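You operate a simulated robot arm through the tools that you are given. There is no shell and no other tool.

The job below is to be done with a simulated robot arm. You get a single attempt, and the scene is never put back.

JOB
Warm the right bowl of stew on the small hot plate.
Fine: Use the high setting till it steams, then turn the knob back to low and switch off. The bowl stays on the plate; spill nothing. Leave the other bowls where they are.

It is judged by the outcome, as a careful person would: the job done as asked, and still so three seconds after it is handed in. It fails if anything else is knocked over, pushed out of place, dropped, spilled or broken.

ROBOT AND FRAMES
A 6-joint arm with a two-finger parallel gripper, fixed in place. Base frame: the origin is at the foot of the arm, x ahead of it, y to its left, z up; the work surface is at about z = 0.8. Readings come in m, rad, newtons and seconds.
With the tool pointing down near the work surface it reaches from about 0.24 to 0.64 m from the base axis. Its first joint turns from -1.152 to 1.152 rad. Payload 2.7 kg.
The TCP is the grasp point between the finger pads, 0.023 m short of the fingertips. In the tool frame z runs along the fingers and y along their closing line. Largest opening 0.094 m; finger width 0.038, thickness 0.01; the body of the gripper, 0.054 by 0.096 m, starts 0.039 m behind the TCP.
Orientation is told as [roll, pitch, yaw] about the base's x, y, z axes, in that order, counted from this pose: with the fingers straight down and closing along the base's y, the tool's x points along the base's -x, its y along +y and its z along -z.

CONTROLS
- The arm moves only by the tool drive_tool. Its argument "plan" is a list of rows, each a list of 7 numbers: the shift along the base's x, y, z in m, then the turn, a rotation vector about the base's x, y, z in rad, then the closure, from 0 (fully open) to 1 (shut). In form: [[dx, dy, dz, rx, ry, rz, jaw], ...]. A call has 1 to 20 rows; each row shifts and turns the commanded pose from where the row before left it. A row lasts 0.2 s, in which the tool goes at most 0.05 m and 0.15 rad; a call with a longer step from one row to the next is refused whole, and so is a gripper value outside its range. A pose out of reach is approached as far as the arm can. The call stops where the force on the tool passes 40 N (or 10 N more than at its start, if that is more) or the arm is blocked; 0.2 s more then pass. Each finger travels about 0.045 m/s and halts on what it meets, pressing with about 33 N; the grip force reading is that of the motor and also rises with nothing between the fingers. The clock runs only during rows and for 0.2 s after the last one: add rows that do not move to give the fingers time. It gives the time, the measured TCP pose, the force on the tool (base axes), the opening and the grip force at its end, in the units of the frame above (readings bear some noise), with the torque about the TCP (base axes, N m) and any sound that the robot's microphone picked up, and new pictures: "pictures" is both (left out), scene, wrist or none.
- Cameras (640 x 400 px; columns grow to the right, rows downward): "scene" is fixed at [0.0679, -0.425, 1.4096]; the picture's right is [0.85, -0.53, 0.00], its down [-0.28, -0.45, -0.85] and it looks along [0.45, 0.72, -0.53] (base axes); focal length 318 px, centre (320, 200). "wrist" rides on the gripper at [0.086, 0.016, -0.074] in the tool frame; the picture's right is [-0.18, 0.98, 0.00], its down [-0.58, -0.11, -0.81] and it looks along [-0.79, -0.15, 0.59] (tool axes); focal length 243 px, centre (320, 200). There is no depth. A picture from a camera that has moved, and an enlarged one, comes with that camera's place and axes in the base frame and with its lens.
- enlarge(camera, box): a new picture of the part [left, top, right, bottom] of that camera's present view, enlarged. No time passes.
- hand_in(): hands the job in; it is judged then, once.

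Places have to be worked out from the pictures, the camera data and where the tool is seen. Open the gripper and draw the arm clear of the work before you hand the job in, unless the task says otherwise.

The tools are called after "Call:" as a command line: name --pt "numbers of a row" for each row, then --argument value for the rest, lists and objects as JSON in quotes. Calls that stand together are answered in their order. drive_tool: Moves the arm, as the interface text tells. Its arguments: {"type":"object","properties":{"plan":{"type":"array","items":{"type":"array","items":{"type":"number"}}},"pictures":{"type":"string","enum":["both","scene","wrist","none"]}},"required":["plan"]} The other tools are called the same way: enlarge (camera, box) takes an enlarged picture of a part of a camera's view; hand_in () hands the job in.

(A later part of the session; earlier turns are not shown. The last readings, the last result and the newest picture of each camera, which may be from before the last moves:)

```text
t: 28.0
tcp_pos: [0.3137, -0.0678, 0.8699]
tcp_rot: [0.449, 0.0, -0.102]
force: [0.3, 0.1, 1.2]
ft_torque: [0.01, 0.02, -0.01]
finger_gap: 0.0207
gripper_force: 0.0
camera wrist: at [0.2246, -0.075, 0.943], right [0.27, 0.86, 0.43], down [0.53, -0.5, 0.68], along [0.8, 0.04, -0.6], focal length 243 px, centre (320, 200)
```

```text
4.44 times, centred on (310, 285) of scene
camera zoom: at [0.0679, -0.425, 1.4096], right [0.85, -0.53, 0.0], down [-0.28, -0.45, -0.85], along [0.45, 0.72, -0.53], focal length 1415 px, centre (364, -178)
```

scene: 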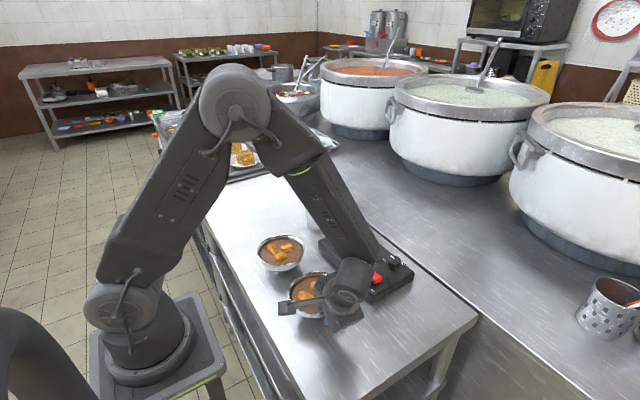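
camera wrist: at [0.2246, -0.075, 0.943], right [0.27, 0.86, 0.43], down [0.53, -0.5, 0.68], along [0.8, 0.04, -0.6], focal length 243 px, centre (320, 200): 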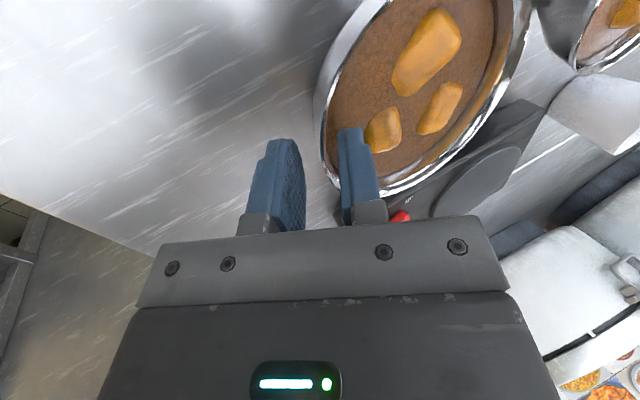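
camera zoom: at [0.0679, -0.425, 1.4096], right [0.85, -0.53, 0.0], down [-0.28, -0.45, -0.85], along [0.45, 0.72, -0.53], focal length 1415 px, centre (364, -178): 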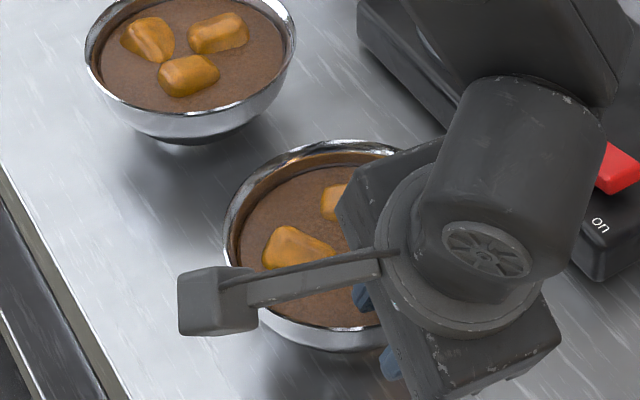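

The midplane is about 1.5 mm outside the rim wall, so I'll nudge in, then go down the last 13 mm along the finger axis (tips about 18 mm below the rim, still clear of the chunk).

Call:
drive_tool --pt "0.001 0.0016 0 0 0 0 0.78" --pt "0.0002 0.0019 -0.004 0 0 0 0.78" --pt "0.0002 0.0019 -0.004 0 0 0 0.78" --pt "0.0002 0.0019 -0.004 0 0 0 0.78" --pt "0 0 0 0 0 0 0.78"

Call:
enlarge --camera "wrist" --box '[220, 60, 460, 240]'

```text
t: 29.2
tcp_pos: [0.3146, -0.0582, 0.856]
tcp_rot: [0.448, 0.001, -0.101]
force: [-0.5, 0.4, -0.4]
ft_torque: [0.02, -0.01, -0.02]
finger_gap: 0.0208
gripper_force: 0.1
camera wrist: at [0.2259, -0.0666, 0.93], right [0.27, 0.86, 0.43], down [0.53, -0.5, 0.68], along [0.8, 0.04, -0.6], focal length 243 px, centre (320, 200)
```

scene: 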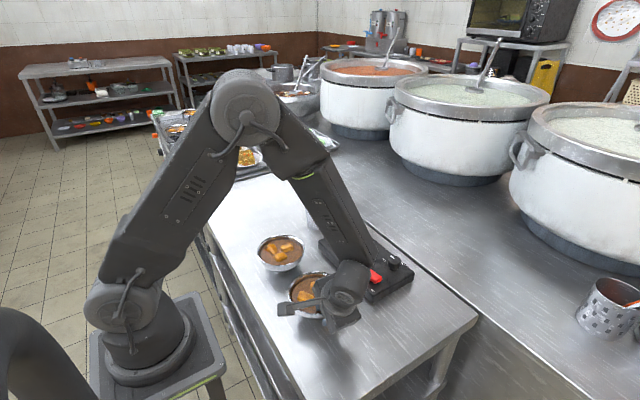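
wrist: 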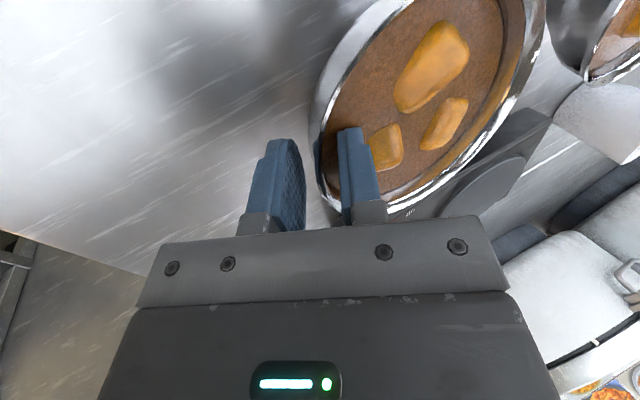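

```text
2.22 times, centred on (340, 150) of wrist
camera zoom: at [0.2259, -0.0666, 0.93], right [0.27, 0.86, 0.43], down [0.53, -0.5, 0.68], along [0.8, 0.04, -0.6], focal length 539 px, centre (276, 311)
```

zoom: 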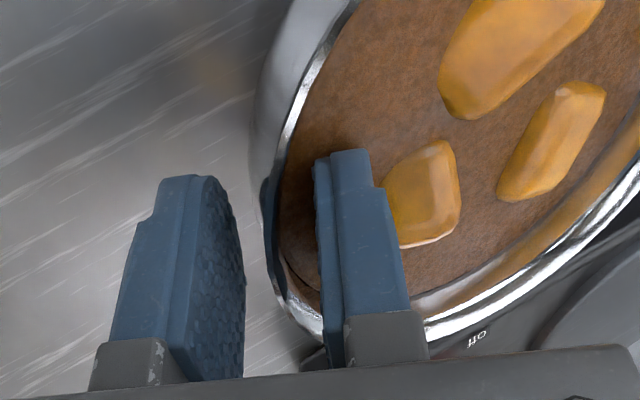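

The fingers straddle the rim evenly with no contact force. I'll close gently and read the grip.

Call:
drive_tool --pt "0 0 0 0 0 0 0.84" --pt "0 0 0 0 0 0 0.9" --pt "0 0 0 0 0 0 0.95" --pt "0 0 0 0 0 0 1" --pt "0 0 0 0 0 0 1" --pt "0 0 0 0 0 0 1"

Call:
enlarge --camera "wrist" --box '[220, 60, 460, 240]'

Call:
enlarge --camera "scene" --box '[260, 240, 360, 330]'

```text
t: 30.6
tcp_pos: [0.3145, -0.0584, 0.8573]
tcp_rot: [0.449, 0.0, -0.099]
force: [-2.1, 9.2, 22.1]
ft_torque: [1.19, -0.4, 0.26]
finger_gap: 0.0086
gripper_force: 33.1
camera wrist: at [0.2258, -0.0663, 0.9306], right [0.27, 0.86, 0.43], down [0.53, -0.51, 0.68], along [0.8, 0.04, -0.6], focal length 243 px, centre (320, 200)
```

scene: 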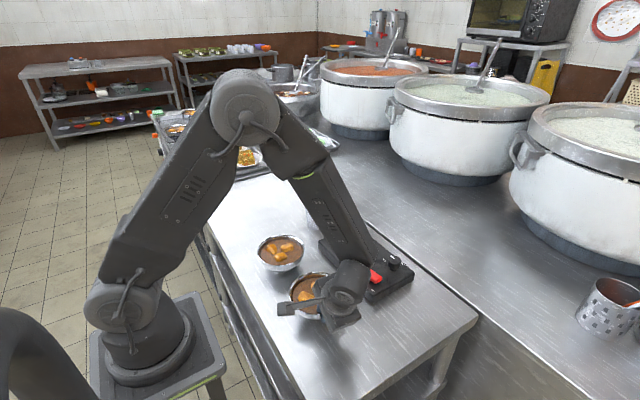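
wrist: 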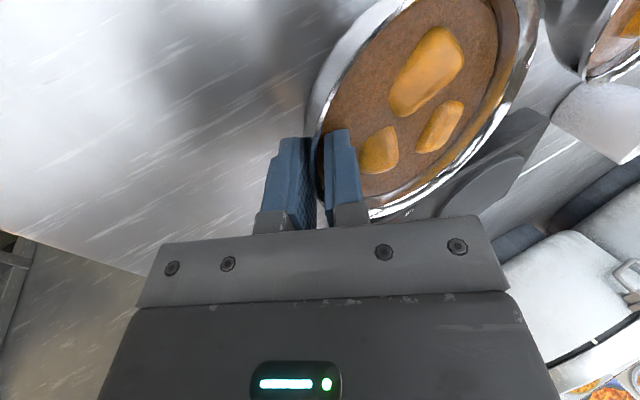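

```text
2.22 times, centred on (340, 150) of wrist
camera zoom: at [0.2258, -0.0663, 0.9306], right [0.27, 0.86, 0.43], down [0.53, -0.51, 0.68], along [0.8, 0.04, -0.6], focal length 539 px, centre (276, 311)
```

zoom: 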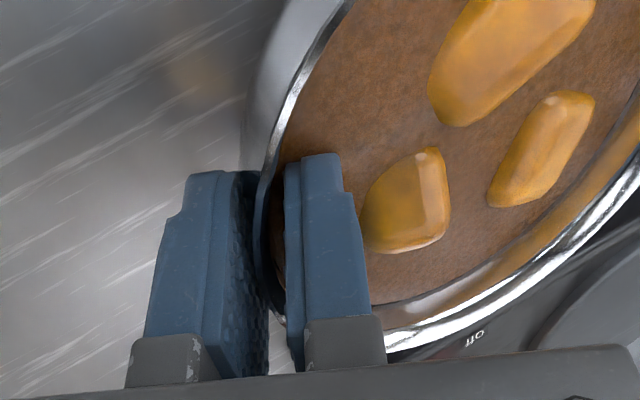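

```text
4.44 times, centred on (310, 285) of scene
camera zoom: at [0.0677, -0.4248, 1.4097], right [0.85, -0.53, 0.0], down [-0.28, -0.45, -0.85], along [0.45, 0.72, -0.53], focal length 1415 px, centre (364, -178)
```

zoom: 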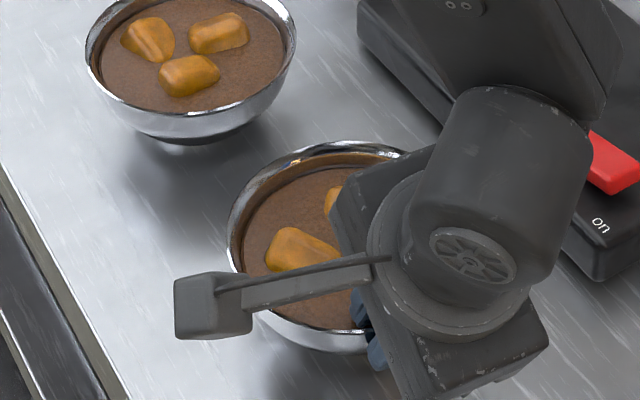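

The grip holds (gap 8.6 mm), but the 22 N upward force and 1.2 N·m torque mean the finger tilt is too steep for the wall and would tip the bowl when lifted. I'll ease the tilt back in small steps until the torque falls.

Call:
drive_tool --pt "0 0 0 -0.03 0 0 1" --pt "0 0 0 -0.03 0 0 1" --pt "0 0 0 0 0 0 1" --pictures "none"

```text
t: 31.4
tcp_pos: [0.3145, -0.0586, 0.8567]
tcp_rot: [0.388, -0.003, -0.101]
force: [0.2, 6.4, 14.7]
ft_torque: [1.04, -0.12, 0.11]
finger_gap: 0.0105
gripper_force: 33.5
```

Gap grew when I reduced the tilt, so the wall is nearer flush at the steeper angle; the 22 N × ~0.055 m torque is just the table pushing back on the bowl. I'll restore the tilt, raise 1 mm to relieve the vertical load, and watch gap and force.

Call:
drive_tool --pt "0 0 0 0.03 0 0 1" --pt "0 0 0.0005 0.03 0 0 1" --pt "0 0 0.0005 0 0 0 1" --pt "0 0 0 0 0 0 1" --pictures "none"

```text
t: 32.4
tcp_pos: [0.3156, -0.058, 0.8577]
tcp_rot: [0.447, 0.001, -0.102]
force: [-3.9, -0.1, 7.1]
ft_torque: [0.73, 0.15, 0.33]
finger_gap: 0.0083
gripper_force: 33.2
```

Call:
drive_tool --pt "0 0 0.0005 0.03 0 0 1" --pt "0 0 0 0.03 0 0 1" --pt "0 0 0 0 0 0 1" --pictures "none"

```text
t: 33.2
tcp_pos: [0.315, -0.0589, 0.8595]
tcp_rot: [0.508, 0.006, -0.104]
force: [-0.2, 0.1, 0.3]
ft_torque: [-0.19, 0.03, 0.02]
finger_gap: 0.0078
gripper_force: 33.1
```

Force is now near zero with gap 7.8 mm, so the fingers look flush. Let me check the bowl is still level and unspilled before lifting.

Call:
enlarge --camera "scene" --box '[260, 240, 360, 330]'

Call:
enlarge --camera "wrist" --box '[220, 0, 540, 240]'

```text
4.44 times, centred on (310, 285) of scene
camera zoom: at [0.068, -0.425, 1.4096], right [0.85, -0.53, 0.0], down [-0.28, -0.45, -0.85], along [0.45, 0.72, -0.53], focal length 1415 px, centre (364, -178)
```

zoom: 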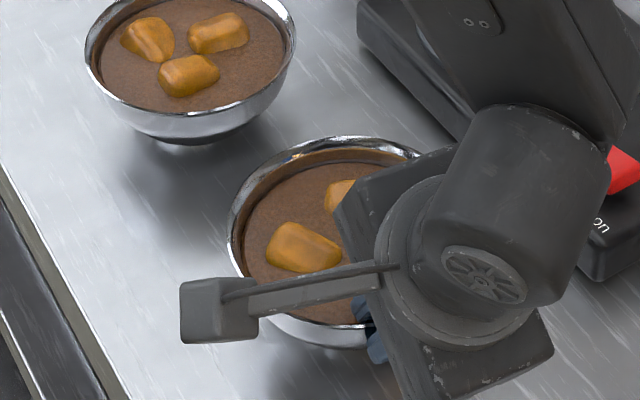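

```text
1.67 times, centred on (380, 120) of wrist
camera zoom: at [0.2267, -0.0703, 0.9319], right [0.27, 0.84, 0.48], down [0.53, -0.54, 0.65], along [0.8, 0.08, -0.59], focal length 404 px, centre (220, 333)
```

zoom: 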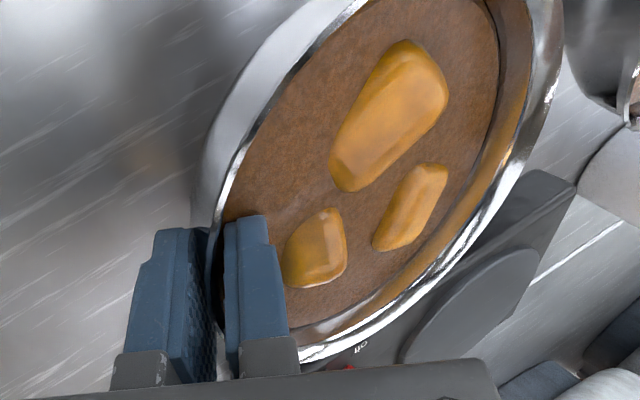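

The bowl looks level within a degree or two. I'll ease the tilt back slightly and lift 6 mm slowly, then check the weight and how the bowl hangs.

Call:
drive_tool --pt "0 0 0.001 -0.01 0 0 1" --pt "0 0 0.001 -0.01 0 0 1" --pt "0 0 0.002 0 0 0 1" --pt "0 0 0.002 0 0 0 1" --pt "0 0 0 0 0 0 1" --pt "0 0 0 0 0 0 1"

Call:
enlarge --camera "scene" --box '[260, 240, 360, 330]'

Call:
enlarge --camera "wrist" --box '[220, 0, 540, 240]'

```text
t: 34.6
tcp_pos: [0.3154, -0.0596, 0.8648]
tcp_rot: [0.487, 0.004, -0.101]
force: [1.0, 0.1, -3.0]
ft_torque: [-0.23, 0.01, -0.02]
finger_gap: 0.0075
gripper_force: 32.6
camera wrist: at [0.226, -0.0699, 0.9382], right [0.27, 0.84, 0.46], down [0.53, -0.53, 0.66], along [0.8, 0.07, -0.6], focal length 243 px, centre (320, 200)
```

scene: 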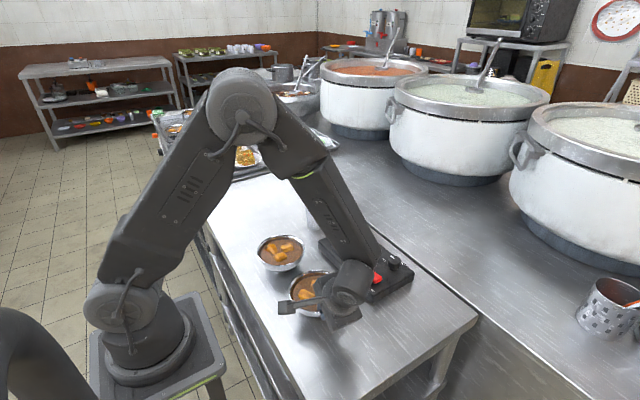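
wrist: 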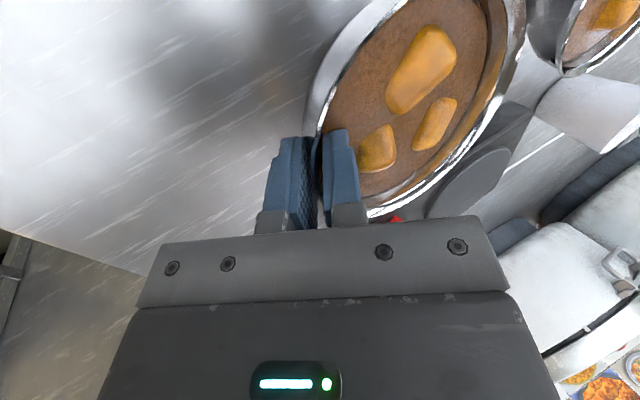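

```text
4.44 times, centred on (310, 285) of scene
camera zoom: at [0.068, -0.425, 1.4096], right [0.85, -0.53, 0.0], down [-0.28, -0.45, -0.85], along [0.45, 0.72, -0.53], focal length 1415 px, centre (364, -178)
```

zoom: 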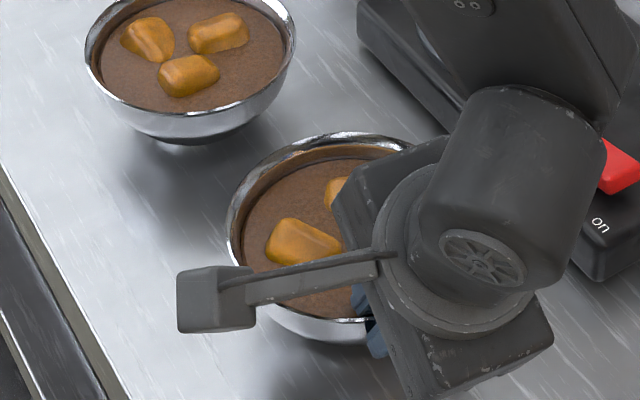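

```text
1.67 times, centred on (380, 120) of wrist
camera zoom: at [0.226, -0.0699, 0.9382], right [0.27, 0.84, 0.46], down [0.53, -0.53, 0.66], along [0.8, 0.07, -0.6], focal length 404 px, centre (220, 333)
```

zoom: 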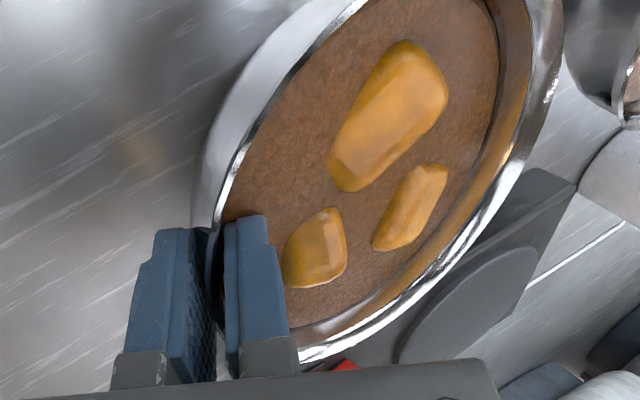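

The bowl hangs steady and level (weight about 3–3.5 N, wrist view unchanged). I'll raise it smoothly by about 6 cm and check again.

Call:
drive_tool --pt "0 0 0.003 0 0 0 1" --pt "0 0 0.006 0 0 0 1" --pt "0 0 0.009 0 0 0 1" --pt "0 0 0.01 0 0 0 1" --pt "0 0 0.01 0 0 0 1" --pt "0 0 0.01 0 0 0 1" --pt "0 0 0.007 0 0 0 1" --pt "0 0 0.003 0 0 0 1" --pt "0 0 0 0 0 0 1"

Call:
enlarge --camera "scene" --box '[240, 200, 400, 320]'

Call:
enlarge --camera "wrist" --box '[220, 0, 540, 240]'

```text
t: 36.6
tcp_pos: [0.3139, -0.0567, 0.9214]
tcp_rot: [0.488, 0.006, -0.103]
force: [0.8, 0.2, -3.9]
ft_torque: [-0.19, 0.02, -0.02]
finger_gap: 0.0075
gripper_force: 32.7
camera wrist: at [0.2257, -0.0681, 0.9958], right [0.27, 0.84, 0.46], down [0.53, -0.53, 0.66], along [0.8, 0.07, -0.6], focal length 243 px, centre (320, 200)
```

scene: 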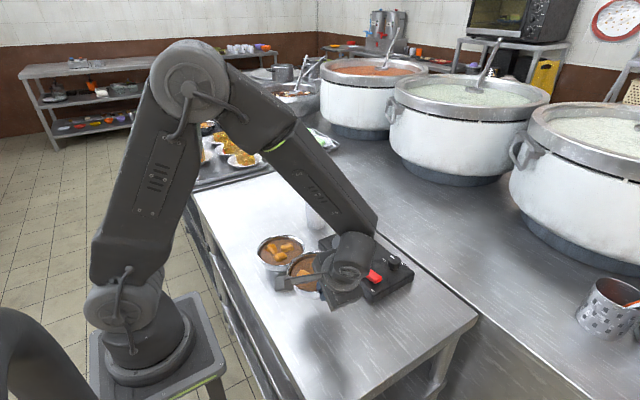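
wrist: 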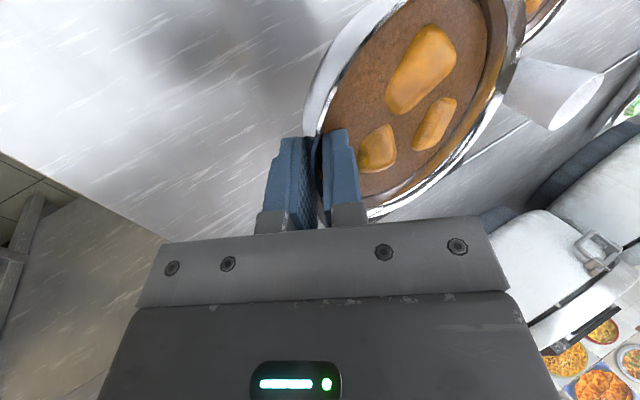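

```text
3.33 times, centred on (320, 260) of scene
camera zoom: at [0.068, -0.425, 1.4096], right [0.85, -0.53, 0.0], down [-0.28, -0.45, -0.85], along [0.45, 0.72, -0.53], focal length 1061 px, centre (320, 0)
```

zoom: 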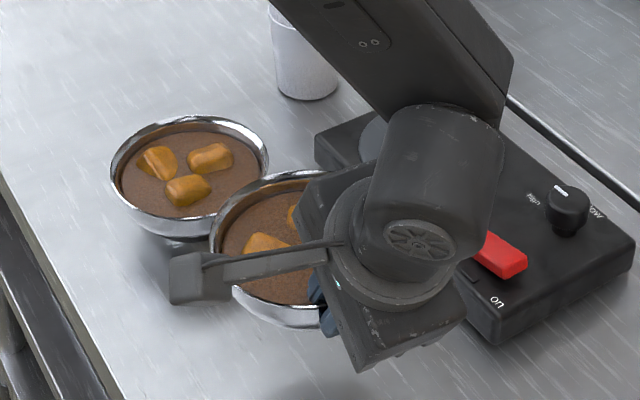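

```text
1.67 times, centred on (380, 120) of wrist
camera zoom: at [0.2257, -0.0681, 0.9958], right [0.27, 0.84, 0.46], down [0.53, -0.53, 0.66], along [0.8, 0.07, -0.6], focal length 404 px, centre (220, 333)
```

zoom: 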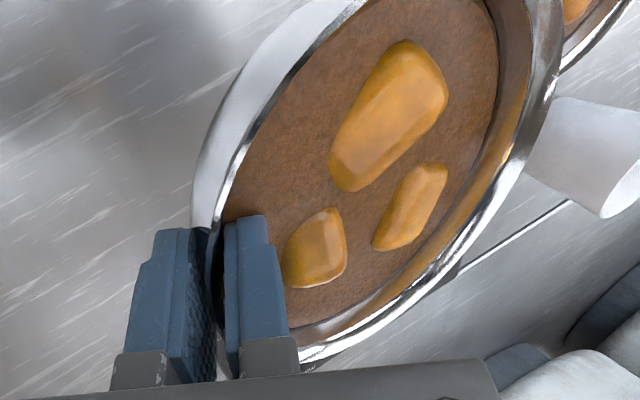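

Grip unchanged and weight about 3.9 N. I'll carry it over: first along +x away from the other bowl, then diagonally to the plate centre at about (0.500, 0.105), with smooth ramps.

Call:
drive_tool --pt "0.004 0 0 0 0 0 1" --pt "0.008 0 0 0 0 0 1" --pt "0.012 0 0 0 0 0 1" --pt "0.015 0 0 0 0 0 1" --pt "0.015 0 0 0 0 0 1" --pt "0.015 0.004 0 0 0 0 1" --pt "0.015 0.009 0 0 0 0 1" --pt "0.015 0.012 0 0 0 0 1" --pt "0.015 0.012 0 0 0 0 1" --pt "0.015 0.012 0 0 0 0 1" --pt "0.015 0.012 0 0 0 0 1" --pt "0.012 0.012 0 0 0 0 1" --pt "0.012 0.012 0 0 0 0 1" --pt "0.008 0.009 0 0 0 0 1" --pt "0.0045 0.005 0 0 0 0 1" --pt "0 0.003 0 0 0 0 1" --pt "0 0 0 0 0 0 1" --pt "0 0 0 0 0 0 1"

Call:
enlarge --camera "scene" --box '[260, 170, 440, 310]'

Call:
enlarge --camera "wrist" --box '[220, 0, 540, 240]'

```text
t: 40.4
tcp_pos: [0.4941, 0.042, 0.9217]
tcp_rot: [0.489, 0.006, -0.102]
force: [-0.8, -0.4, -3.8]
ft_torque: [-0.18, 0.07, 0.01]
finger_gap: 0.0079
gripper_force: 33.3
camera wrist: at [0.4063, 0.0309, 0.995], right [0.27, 0.84, 0.46], down [0.53, -0.53, 0.66], along [0.8, 0.07, -0.6], focal length 243 px, centre (320, 200)
```

scene: 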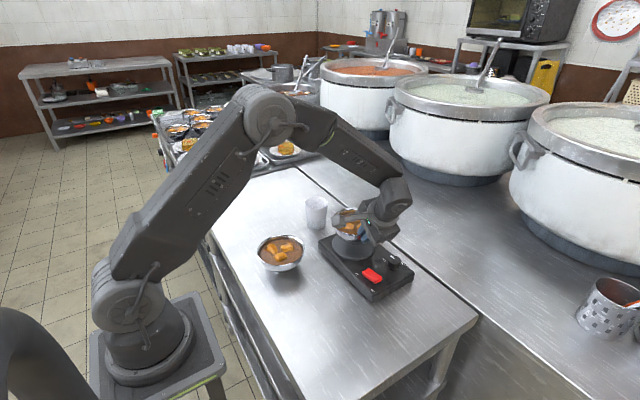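
wrist: 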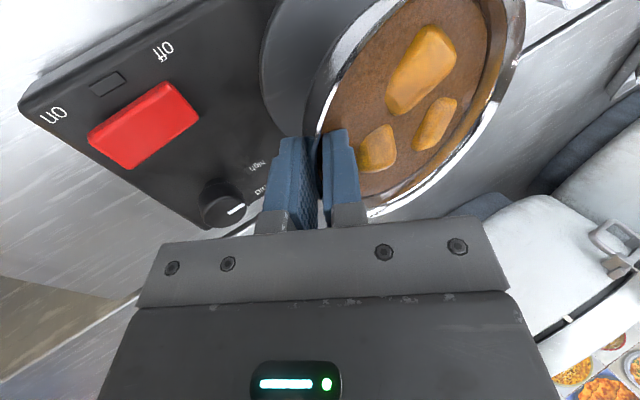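

```text
2.86 times, centred on (350, 240) of scene
camera zoom: at [0.068, -0.425, 1.4096], right [0.85, -0.53, 0.0], down [-0.28, -0.45, -0.85], along [0.45, 0.72, -0.53], focal length 910 px, centre (234, 86)
```

zoom: 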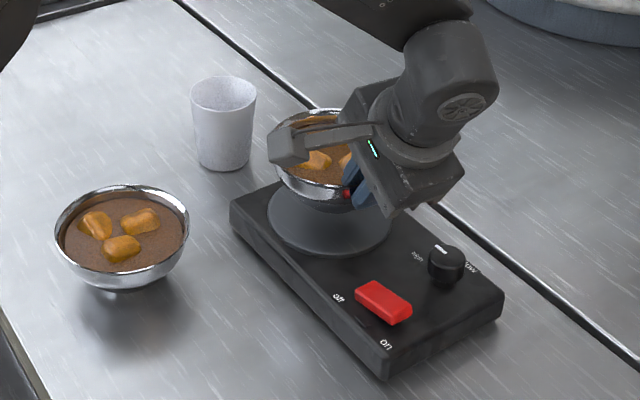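

```text
1.67 times, centred on (380, 120) of wrist
camera zoom: at [0.4063, 0.0309, 0.995], right [0.27, 0.84, 0.46], down [0.53, -0.53, 0.66], along [0.8, 0.07, -0.6], focal length 404 px, centre (220, 333)
```

zoom: 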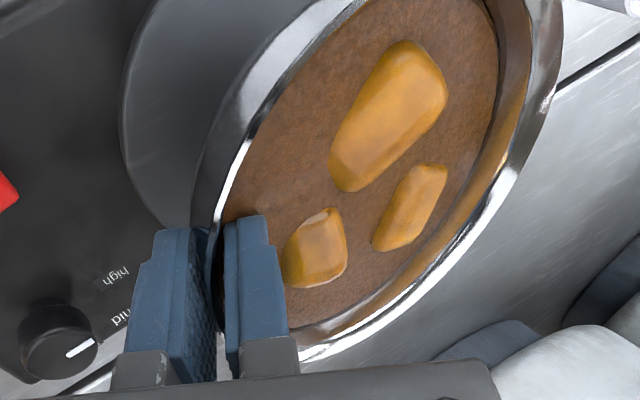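

The bowl looks centred over the plate. I'll lower 22 mm smoothly, then approach contact in small steps while watching the force.

Call:
drive_tool --pt "0 0 -0.003 0 0 0 1" --pt "0 0 -0.006 0 0 0 1" --pt "0 0 -0.006 0 0 0 1" --pt "0 0 -0.004 0 0 0 1" --pt "0 0 -0.003 0 0 0 1" --pt "0 0 0 0 0 0 1" --pictures "scene"

Call:
enlarge --camera "scene" --box '[310, 190, 430, 290]'

```text
t: 41.8
tcp_pos: [0.495, 0.0441, 0.9]
tcp_rot: [0.49, 0.005, -0.101]
force: [-0.1, 0.0, -3.5]
ft_torque: [-0.17, 0.0, 0.0]
finger_gap: 0.0078
gripper_force: 33.6
```

scene: 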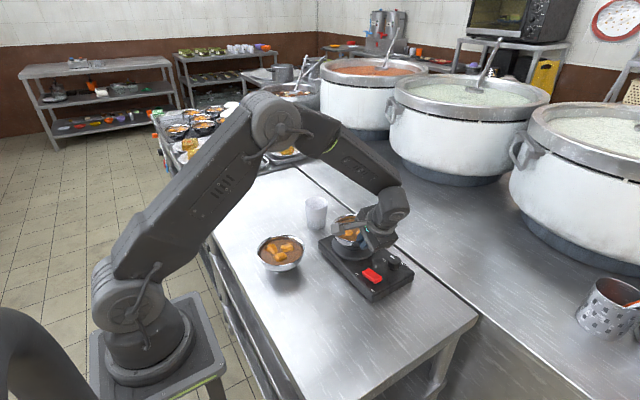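

```text
4.00 times, centred on (370, 240) of scene
camera zoom: at [0.068, -0.425, 1.4096], right [0.85, -0.53, 0.0], down [-0.28, -0.45, -0.85], along [0.45, 0.72, -0.53], focal length 1273 px, centre (120, 40)
```

zoom: 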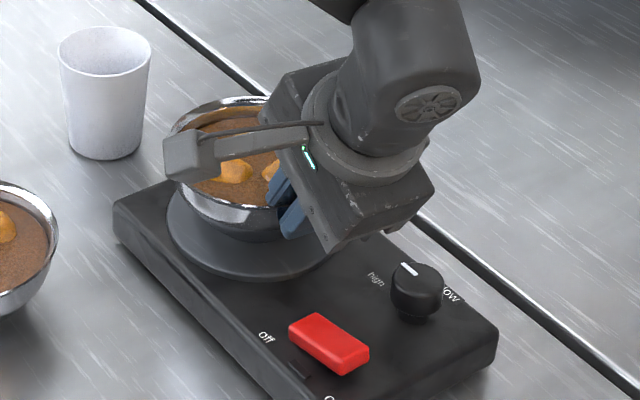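

Just above the plate, no contact yet. I'll step down 1 mm at a time.

Call:
drive_tool --pt "0 0 -0.001 0 0 0 1" --pt "0 0 -0.001 0 0 0 1" --pt "0 0 -0.001 0 0 0 1" --pt "0 0 -0.001 0 0 0 1" --pictures "none"

```text
t: 42.8
tcp_pos: [0.4949, 0.0426, 0.8991]
tcp_rot: [0.49, 0.001, -0.103]
force: [-6.5, -1.0, 24.5]
ft_torque: [0.71, 0.09, 0.2]
finger_gap: 0.008
gripper_force: 32.7
```

Contact is at TCP z ≈ 0.899. I've pressed a bit, so I'll back up about 2 mm so the bowl just rests, then look.

Call:
drive_tool --pt "0 0 0.001 0 0 0 1" --pt "0 0 0.0008 0 0 0 1" --pt "0 0 0 0 0 0 1"

Call:
enlarge --camera "scene" --box '[310, 190, 430, 290]'

Call:
enlarge --camera "wrist" --box '[220, 0, 540, 240]'

```text
t: 43.6
tcp_pos: [0.4966, 0.0428, 0.8983]
tcp_rot: [0.489, 0.001, -0.103]
force: [4.8, 3.0, 11.0]
ft_torque: [0.62, -0.69, -0.12]
finger_gap: 0.0079
gripper_force: 33.6
camera wrist: at [0.4065, 0.0327, 0.9713], right [0.27, 0.84, 0.46], down [0.53, -0.53, 0.66], along [0.8, 0.06, -0.59], focal length 243 px, centre (320, 200)
```

scene: 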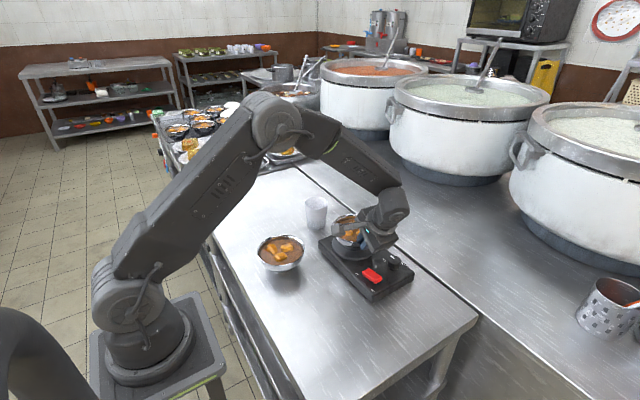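
wrist: 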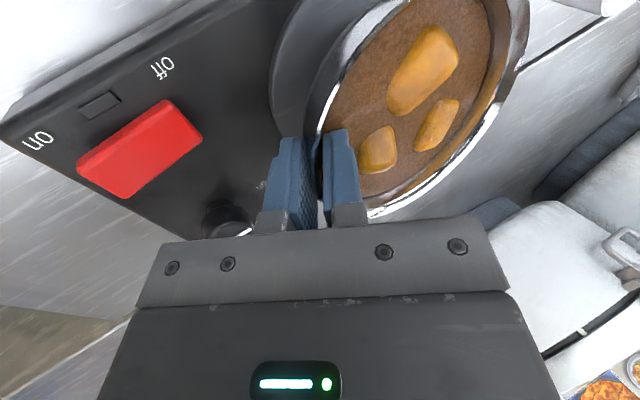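

```text
4.00 times, centred on (370, 240) of scene
camera zoom: at [0.0679, -0.425, 1.4096], right [0.85, -0.53, 0.0], down [-0.28, -0.45, -0.85], along [0.45, 0.72, -0.53], focal length 1273 px, centre (120, 40)
```

zoom: 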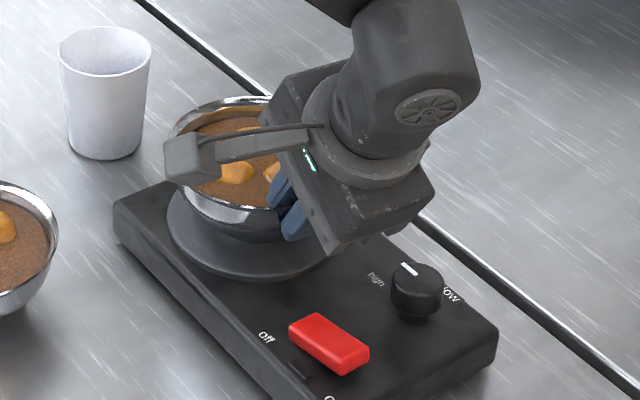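

```text
1.67 times, centred on (380, 120) of wrist
camera zoom: at [0.4065, 0.0327, 0.9713], right [0.27, 0.84, 0.46], down [0.53, -0.53, 0.66], along [0.8, 0.06, -0.59], focal length 404 px, centre (220, 333)
```

zoom: 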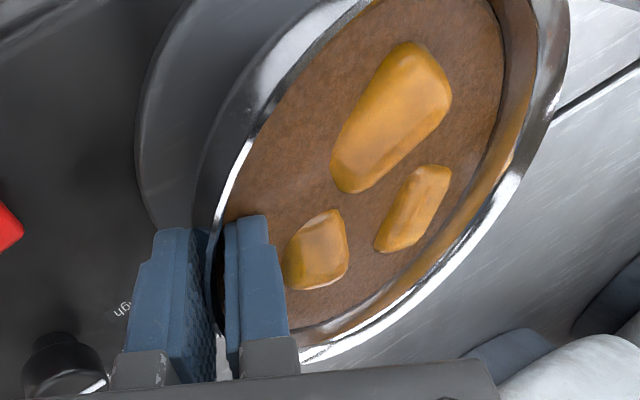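

Still about 11 N of down-press, so I'll raise another millimetre, then open the fingers gradually.

Call:
drive_tool --pt "0 0 0.0008 0 0 0 1" --pt "0 0 0 0 0 0 1" --pictures "none"

```text
t: 44.2
tcp_pos: [0.4941, 0.0429, 0.8989]
tcp_rot: [0.486, 0.004, -0.103]
force: [3.5, 0.3, 5.3]
ft_torque: [0.39, -0.52, -0.26]
finger_gap: 0.0077
gripper_force: 33.3
```

Call:
drive_tool --pt "0 0 0.0003 0 0 0 0.96" --pt "0 0 0 0 0 0 0.92" --pt "0 0 0 0 0 0 0.9" --pt "0 0 0 0 0 0 0.87" --pt "0 0 0 0 0 0 0.83" --pt "0 0 0 0 0 0 0.79" --pt "0 0 0 0 0 0 0.79"

Call:
enlarge --camera "scene" --box '[310, 190, 430, 290]'

Call:
enlarge --camera "wrist" --box '[220, 0, 540, 240]'

```text
t: 45.8
tcp_pos: [0.4954, 0.0434, 0.8993]
tcp_rot: [0.489, 0.004, -0.101]
force: [0.2, -0.8, 0.0]
ft_torque: [-0.02, 0.0, 0.04]
finger_gap: 0.0198
gripper_force: 0.1
camera wrist: at [0.4067, 0.033, 0.9728], right [0.27, 0.84, 0.46], down [0.53, -0.53, 0.66], along [0.8, 0.07, -0.6], focal length 243 px, centre (320, 200)
```

scene: 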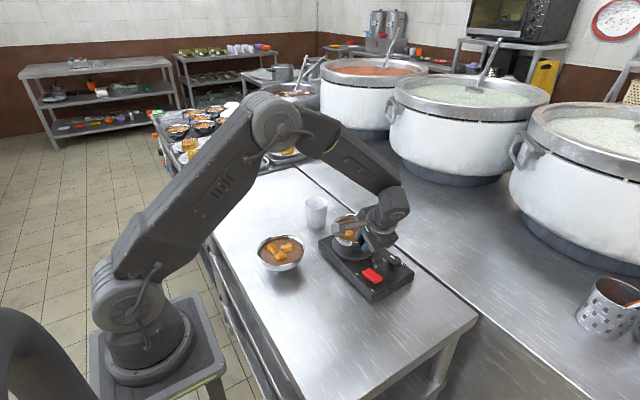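
wrist: 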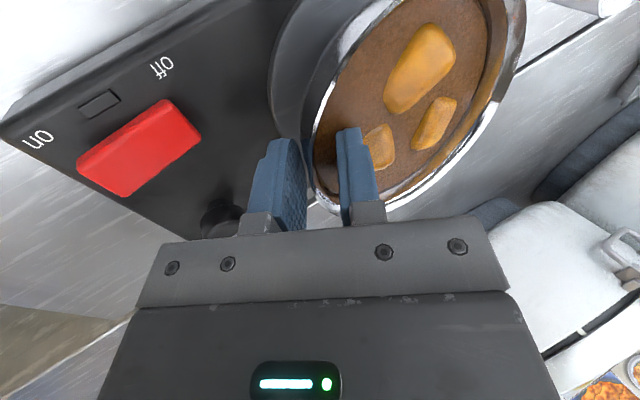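

```text
4.00 times, centred on (370, 240) of scene
camera zoom: at [0.0679, -0.425, 1.4096], right [0.85, -0.53, 0.0], down [-0.28, -0.45, -0.85], along [0.45, 0.72, -0.53], focal length 1273 px, centre (120, 40)
```

zoom: 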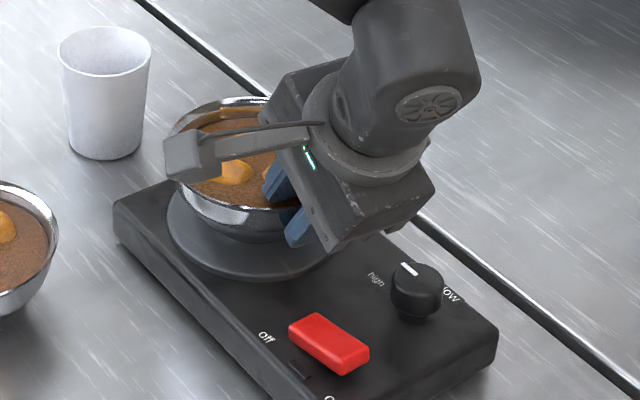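

```text
1.67 times, centred on (380, 120) of wrist
camera zoom: at [0.4067, 0.033, 0.9728], right [0.27, 0.84, 0.46], down [0.53, -0.53, 0.66], along [0.8, 0.07, -0.6], focal length 404 px, centre (220, 333)
```

zoom: 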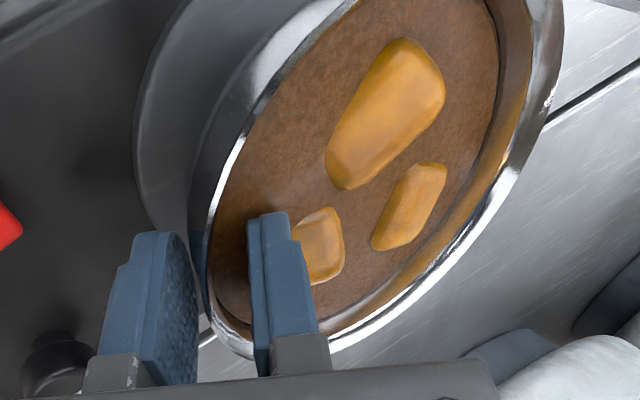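

Released cleanly: zero force, bowl sits level on the plate. I'll withdraw along the finger axis, then level the tool and look.

Call:
drive_tool --pt "-0.0003 -0.0023 0.0044 0 0 0 0.79" --pt "-0.0005 -0.0047 0.0088 0 0 0 0.79" --pt "-0.0005 -0.0047 0.0088 0 0 0 0.79" --pt "-0.0005 -0.0047 0.0088 0 0 0 0.79" --pt "-0.001 -0.0093 0.0177 0 0 0 0.79" --pt "-0.001 -0.0093 0.0177 0 0 0 0.79" --pt "-0.01 -0.015 0.02 -0.12 0 0 0.9" --pt "-0.02 -0.01 0.01 -0.12 0 0.05 1" --pt "-0.02 0 0 -0.12 0 0.05 1" --pt "-0.02 0 0 -0.127 0 0 1" --pt "0 0 0 0 0 0 1" --pt "0 0 0 0 0 0 1"

Call:
enlarge --camera "scene" --box '[290, 180, 430, 310]'

Call:
enlarge --camera "wrist" --box '[220, 0, 540, 160]'

```text
t: 48.4
tcp_pos: [0.4221, -0.0197, 0.9958]
tcp_rot: [0.002, -0.019, 0.005]
force: [0.2, -0.5, 0.1]
ft_torque: [-0.02, -0.04, 0.01]
finger_gap: 0.0
gripper_force: 33.3
camera wrist: at [0.3338, -0.0025, 1.0681], right [0.18, 0.98, 0.0], down [0.57, -0.11, 0.82], along [0.8, -0.14, -0.58], focal length 243 px, centre (320, 200)
```

scene: 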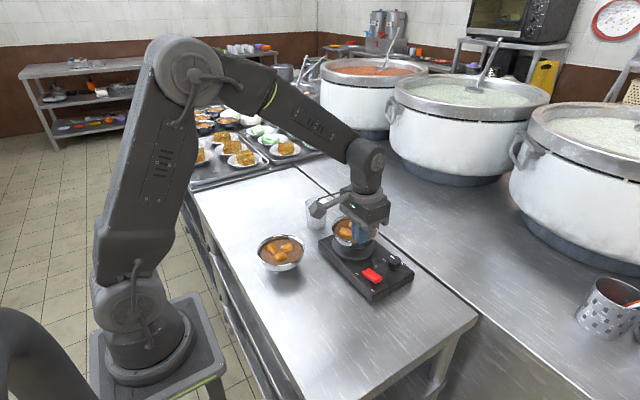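
wrist: 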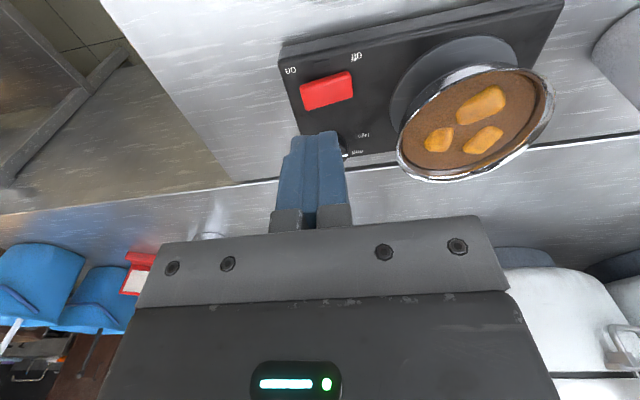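

```text
3.08 times, centred on (360, 245) of scene
camera zoom: at [0.0679, -0.425, 1.4096], right [0.85, -0.53, 0.0], down [-0.28, -0.45, -0.85], along [0.45, 0.72, -0.53], focal length 980 px, centre (197, 62)
```

zoom: 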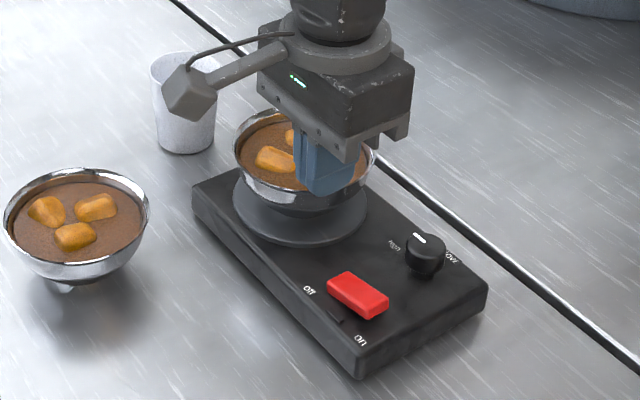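

```text
2.00 times, centred on (380, 80) of wrist
camera zoom: at [0.3338, -0.0025, 1.0681], right [0.18, 0.98, 0.0], down [0.57, -0.11, 0.82], along [0.8, -0.14, -0.58], focal length 485 px, centre (200, 440)
```

zoom: 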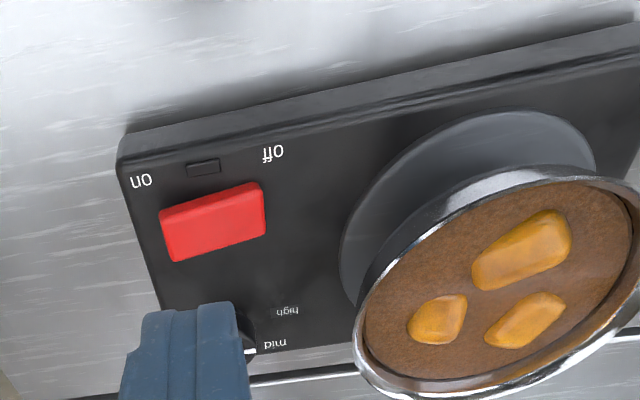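

The bowl rests level on the plate; the fingers are closed. The rocker spans y ≈ -0.042 to 0.007 at x ≈ 0.4645, so I'll position the closed fingertips above its "on" (-y) end.

Call:
drive_tool --pt "0.0141 -0.0048 -0.03 0 0.019 0 1" --pt "0.0141 -0.0048 -0.03 0 0 0 1" --pt "0.0142 -0.0047 -0.03 0 0 0 1" --pt "0 0 -0.01 0 0 0 1" --pt "0 0 0 0 0 0 1"

Call:
enlarge --camera "scene" --box '[310, 200, 430, 310]'

Call:
enlarge --camera "wrist" --box '[220, 0, 460, 180]'

```text
t: 49.6
tcp_pos: [0.4645, -0.031, 0.8955]
tcp_rot: [0.002, 0.0, 0.004]
force: [-0.3, -0.6, -0.1]
ft_torque: [-0.01, -0.03, 0.02]
finger_gap: 0.0
gripper_force: 32.9
camera wrist: at [0.3773, -0.0154, 0.9693], right [0.18, 0.98, 0.0], down [0.58, -0.11, 0.81], along [0.79, -0.14, -0.59], focal length 243 px, centre (320, 200)
```

scene: 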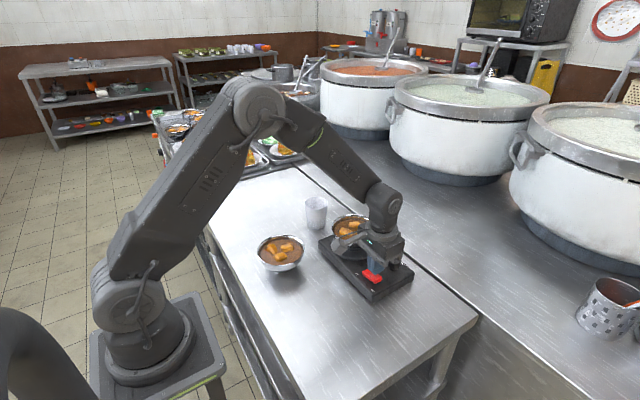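
wrist: 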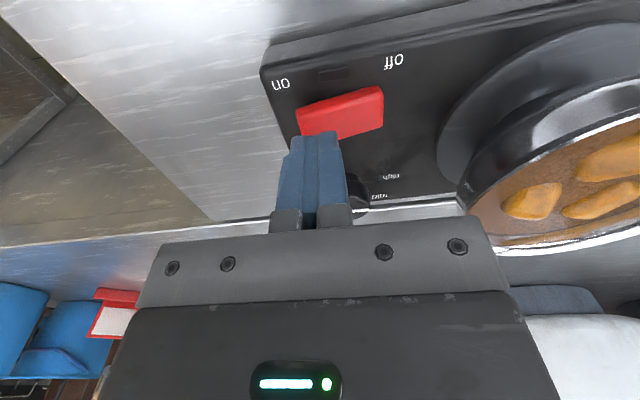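

```text
3.64 times, centred on (370, 255) of scene
camera zoom: at [0.0679, -0.425, 1.4096], right [0.85, -0.53, 0.0], down [-0.28, -0.45, -0.85], along [0.45, 0.72, -0.53], focal length 1158 px, centre (138, 0)
```

zoom: 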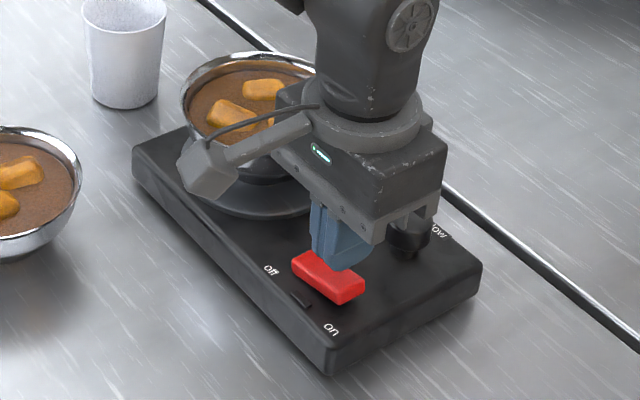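

```text
2.22 times, centred on (340, 90) of wrist
camera zoom: at [0.3773, -0.0154, 0.9693], right [0.18, 0.98, 0.0], down [0.58, -0.11, 0.81], along [0.79, -0.14, -0.59], focal length 539 px, centre (276, 444)
```

zoom: 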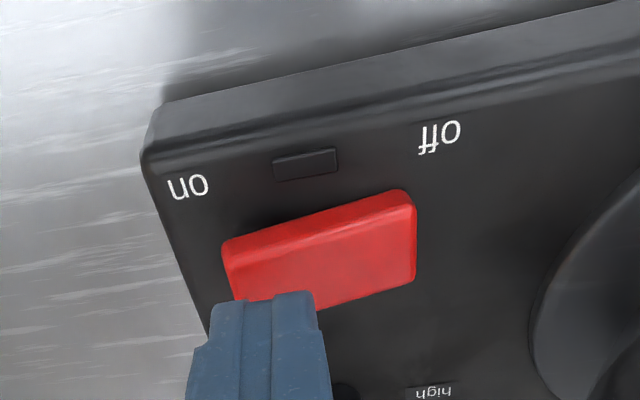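

Fingertips are over the "on" end. I'll lower in small steps to press it, listening for a click.

Call:
drive_tool --pt "0 -0.001 -0.008 0 0 0 1" --pt "0 0 -0.006 0 0 0 1" --pt "0 0 -0.003 0 0 0 1" --pt "0 0 -0.002 0 0 0 1" --pt "0 0 -0.002 0 0 0 1" --pt "0 0 -0.002 0 0 0 1" --pictures "scene"

Call:
enlarge --camera "scene" --box '[310, 200, 430, 310]'

```text
t: 51.0
tcp_pos: [0.4637, -0.0337, 0.8738]
tcp_rot: [-0.001, -0.002, 0.003]
force: [-12.9, -11.3, 30.8]
ft_torque: [0.03, 0.24, 0.12]
finger_gap: 0.0001
gripper_force: 33.1
```

scene: 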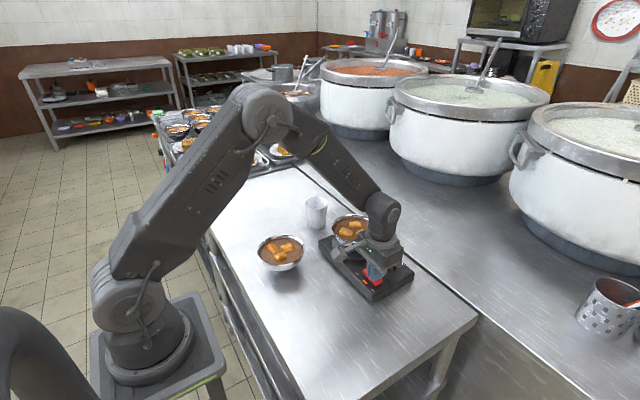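

```text
3.64 times, centred on (370, 255) of scene
camera zoom: at [0.0671, -0.4253, 1.4096], right [0.85, -0.53, 0.0], down [-0.28, -0.45, -0.85], along [0.45, 0.72, -0.53], focal length 1158 px, centre (138, 0)
```

zoom: 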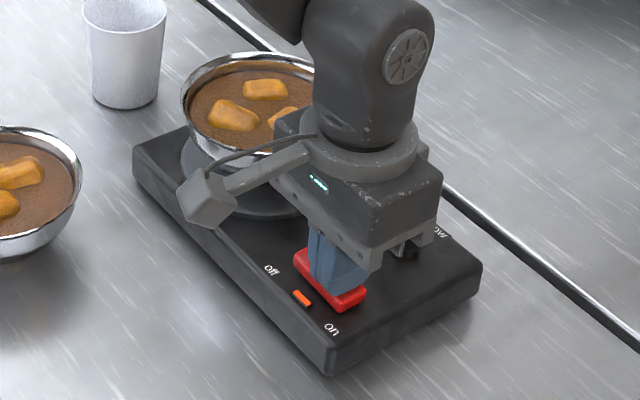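

The indicator lamp lit orange, so it's on. I'll lift off, confirm it stays on, and start watching for steam.

Call:
drive_tool --pt "0 0 0.006 0 0 0 1" --pt "0 0 0.02 0 0 0 1" --pt "0.01 0 0.03 0 0 0.14 1" --pt "0.02 0.005 0.03 0 0 0.15 1" --pictures "scene"

Call:
enlarge --camera "scene" --box '[300, 170, 430, 310]'

```text
t: 52.0
tcp_pos: [0.4943, -0.0236, 0.959]
tcp_rot: [0.002, -0.001, 0.296]
force: [0.0, 0.1, -0.7]
ft_torque: [0.02, 0.03, -0.02]
finger_gap: 0.0
gripper_force: 33.1
```

scene: 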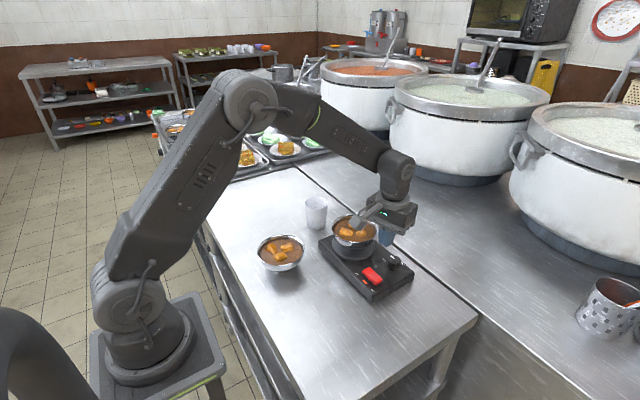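

```text
2.86 times, centred on (365, 240) of scene
camera zoom: at [0.0679, -0.425, 1.4096], right [0.85, -0.53, 0.0], down [-0.28, -0.45, -0.85], along [0.45, 0.72, -0.53], focal length 910 px, centre (191, 86)
```

zoom: 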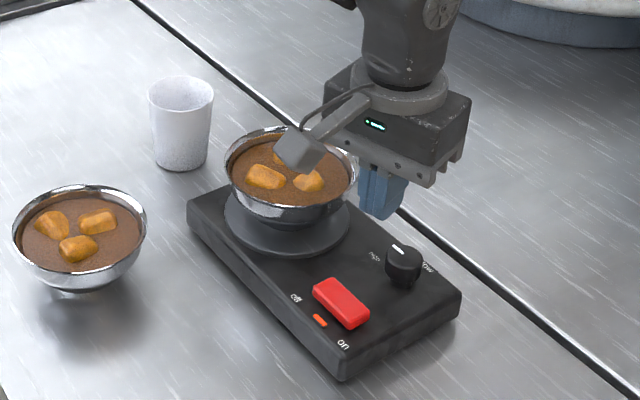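

The lamp stays lit, with no steam yet. While it heats I'll bring the gripper over the knob at 90° yaw with the fingers open, ready to turn it back.

Call:
drive_tool --pt "0.01 0 0 0 0 0.1416 0.8" --pt "0.01 0 0 0 0 0.1416 0.6" --pt "0.01 0.002 0 0 0 0.1416 0.4" --pt "0.01 0.003 0 0 0 0.1416 0.4" --pt "0 0 0 0 0 0.1416 0.4" --pt "0 0 -0.005 0 0 0.1416 0.4" --pt "0 0 -0.005 0 0 0.1416 0.4" --pt "0 0 -0.005 0 0 0.1416 0.4" --pt "0 0 0 0 0 0.1416 0.4" --pt "0 0 0 0 0 0 0.4"

Call:
enlarge --camera "scene" --box '[300, 150, 430, 310]'

Call:
enlarge --camera "wrist" --box '[220, 20, 460, 200]'

```text
t: 54.2
tcp_pos: [0.5343, -0.0212, 0.9425]
tcp_rot: [0.002, 0.0, 1.572]
force: [-1.1, 0.8, -0.5]
ft_torque: [-0.02, -0.05, -0.03]
finger_gap: 0.0563
gripper_force: 0.0
camera wrist: at [0.5167, -0.1074, 1.0165], right [-0.98, 0.18, 0.0], down [0.11, 0.58, 0.81], along [0.15, 0.79, -0.59], focal length 243 px, centre (320, 200)
```

scene: 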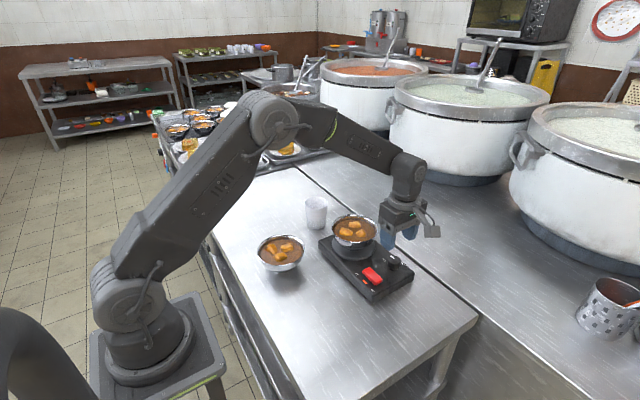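
wrist: 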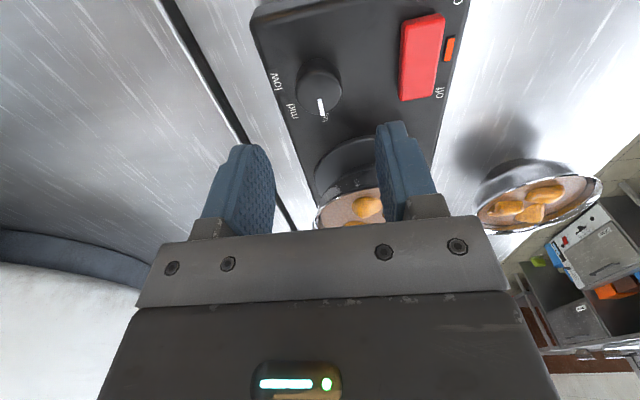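

```text
2.50 times, centred on (365, 230) of scene
camera zoom: at [0.0679, -0.425, 1.4096], right [0.85, -0.53, 0.0], down [-0.28, -0.45, -0.85], along [0.45, 0.72, -0.53], focal length 796 px, centre (208, 125)
```

zoom: 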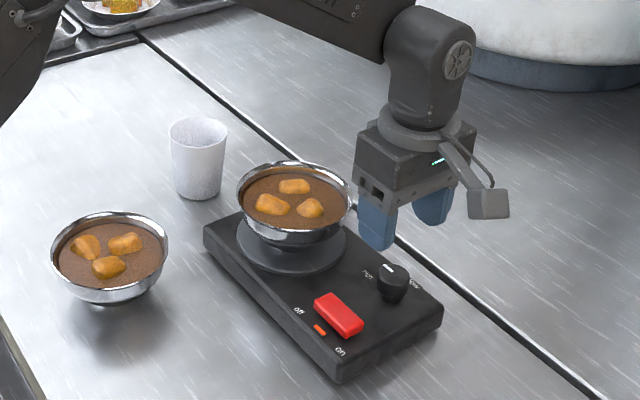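

```text
2.22 times, centred on (340, 110) of wrist
camera zoom: at [0.5167, -0.1074, 1.0165], right [-0.98, 0.18, 0.0], down [0.11, 0.58, 0.81], along [0.15, 0.79, -0.59], focal length 539 px, centre (276, 400)
```

zoom: 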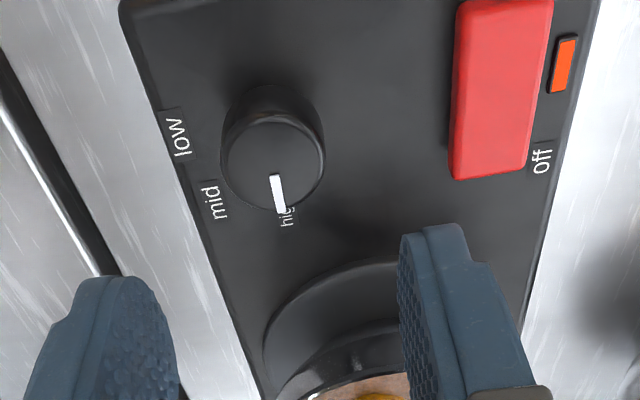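

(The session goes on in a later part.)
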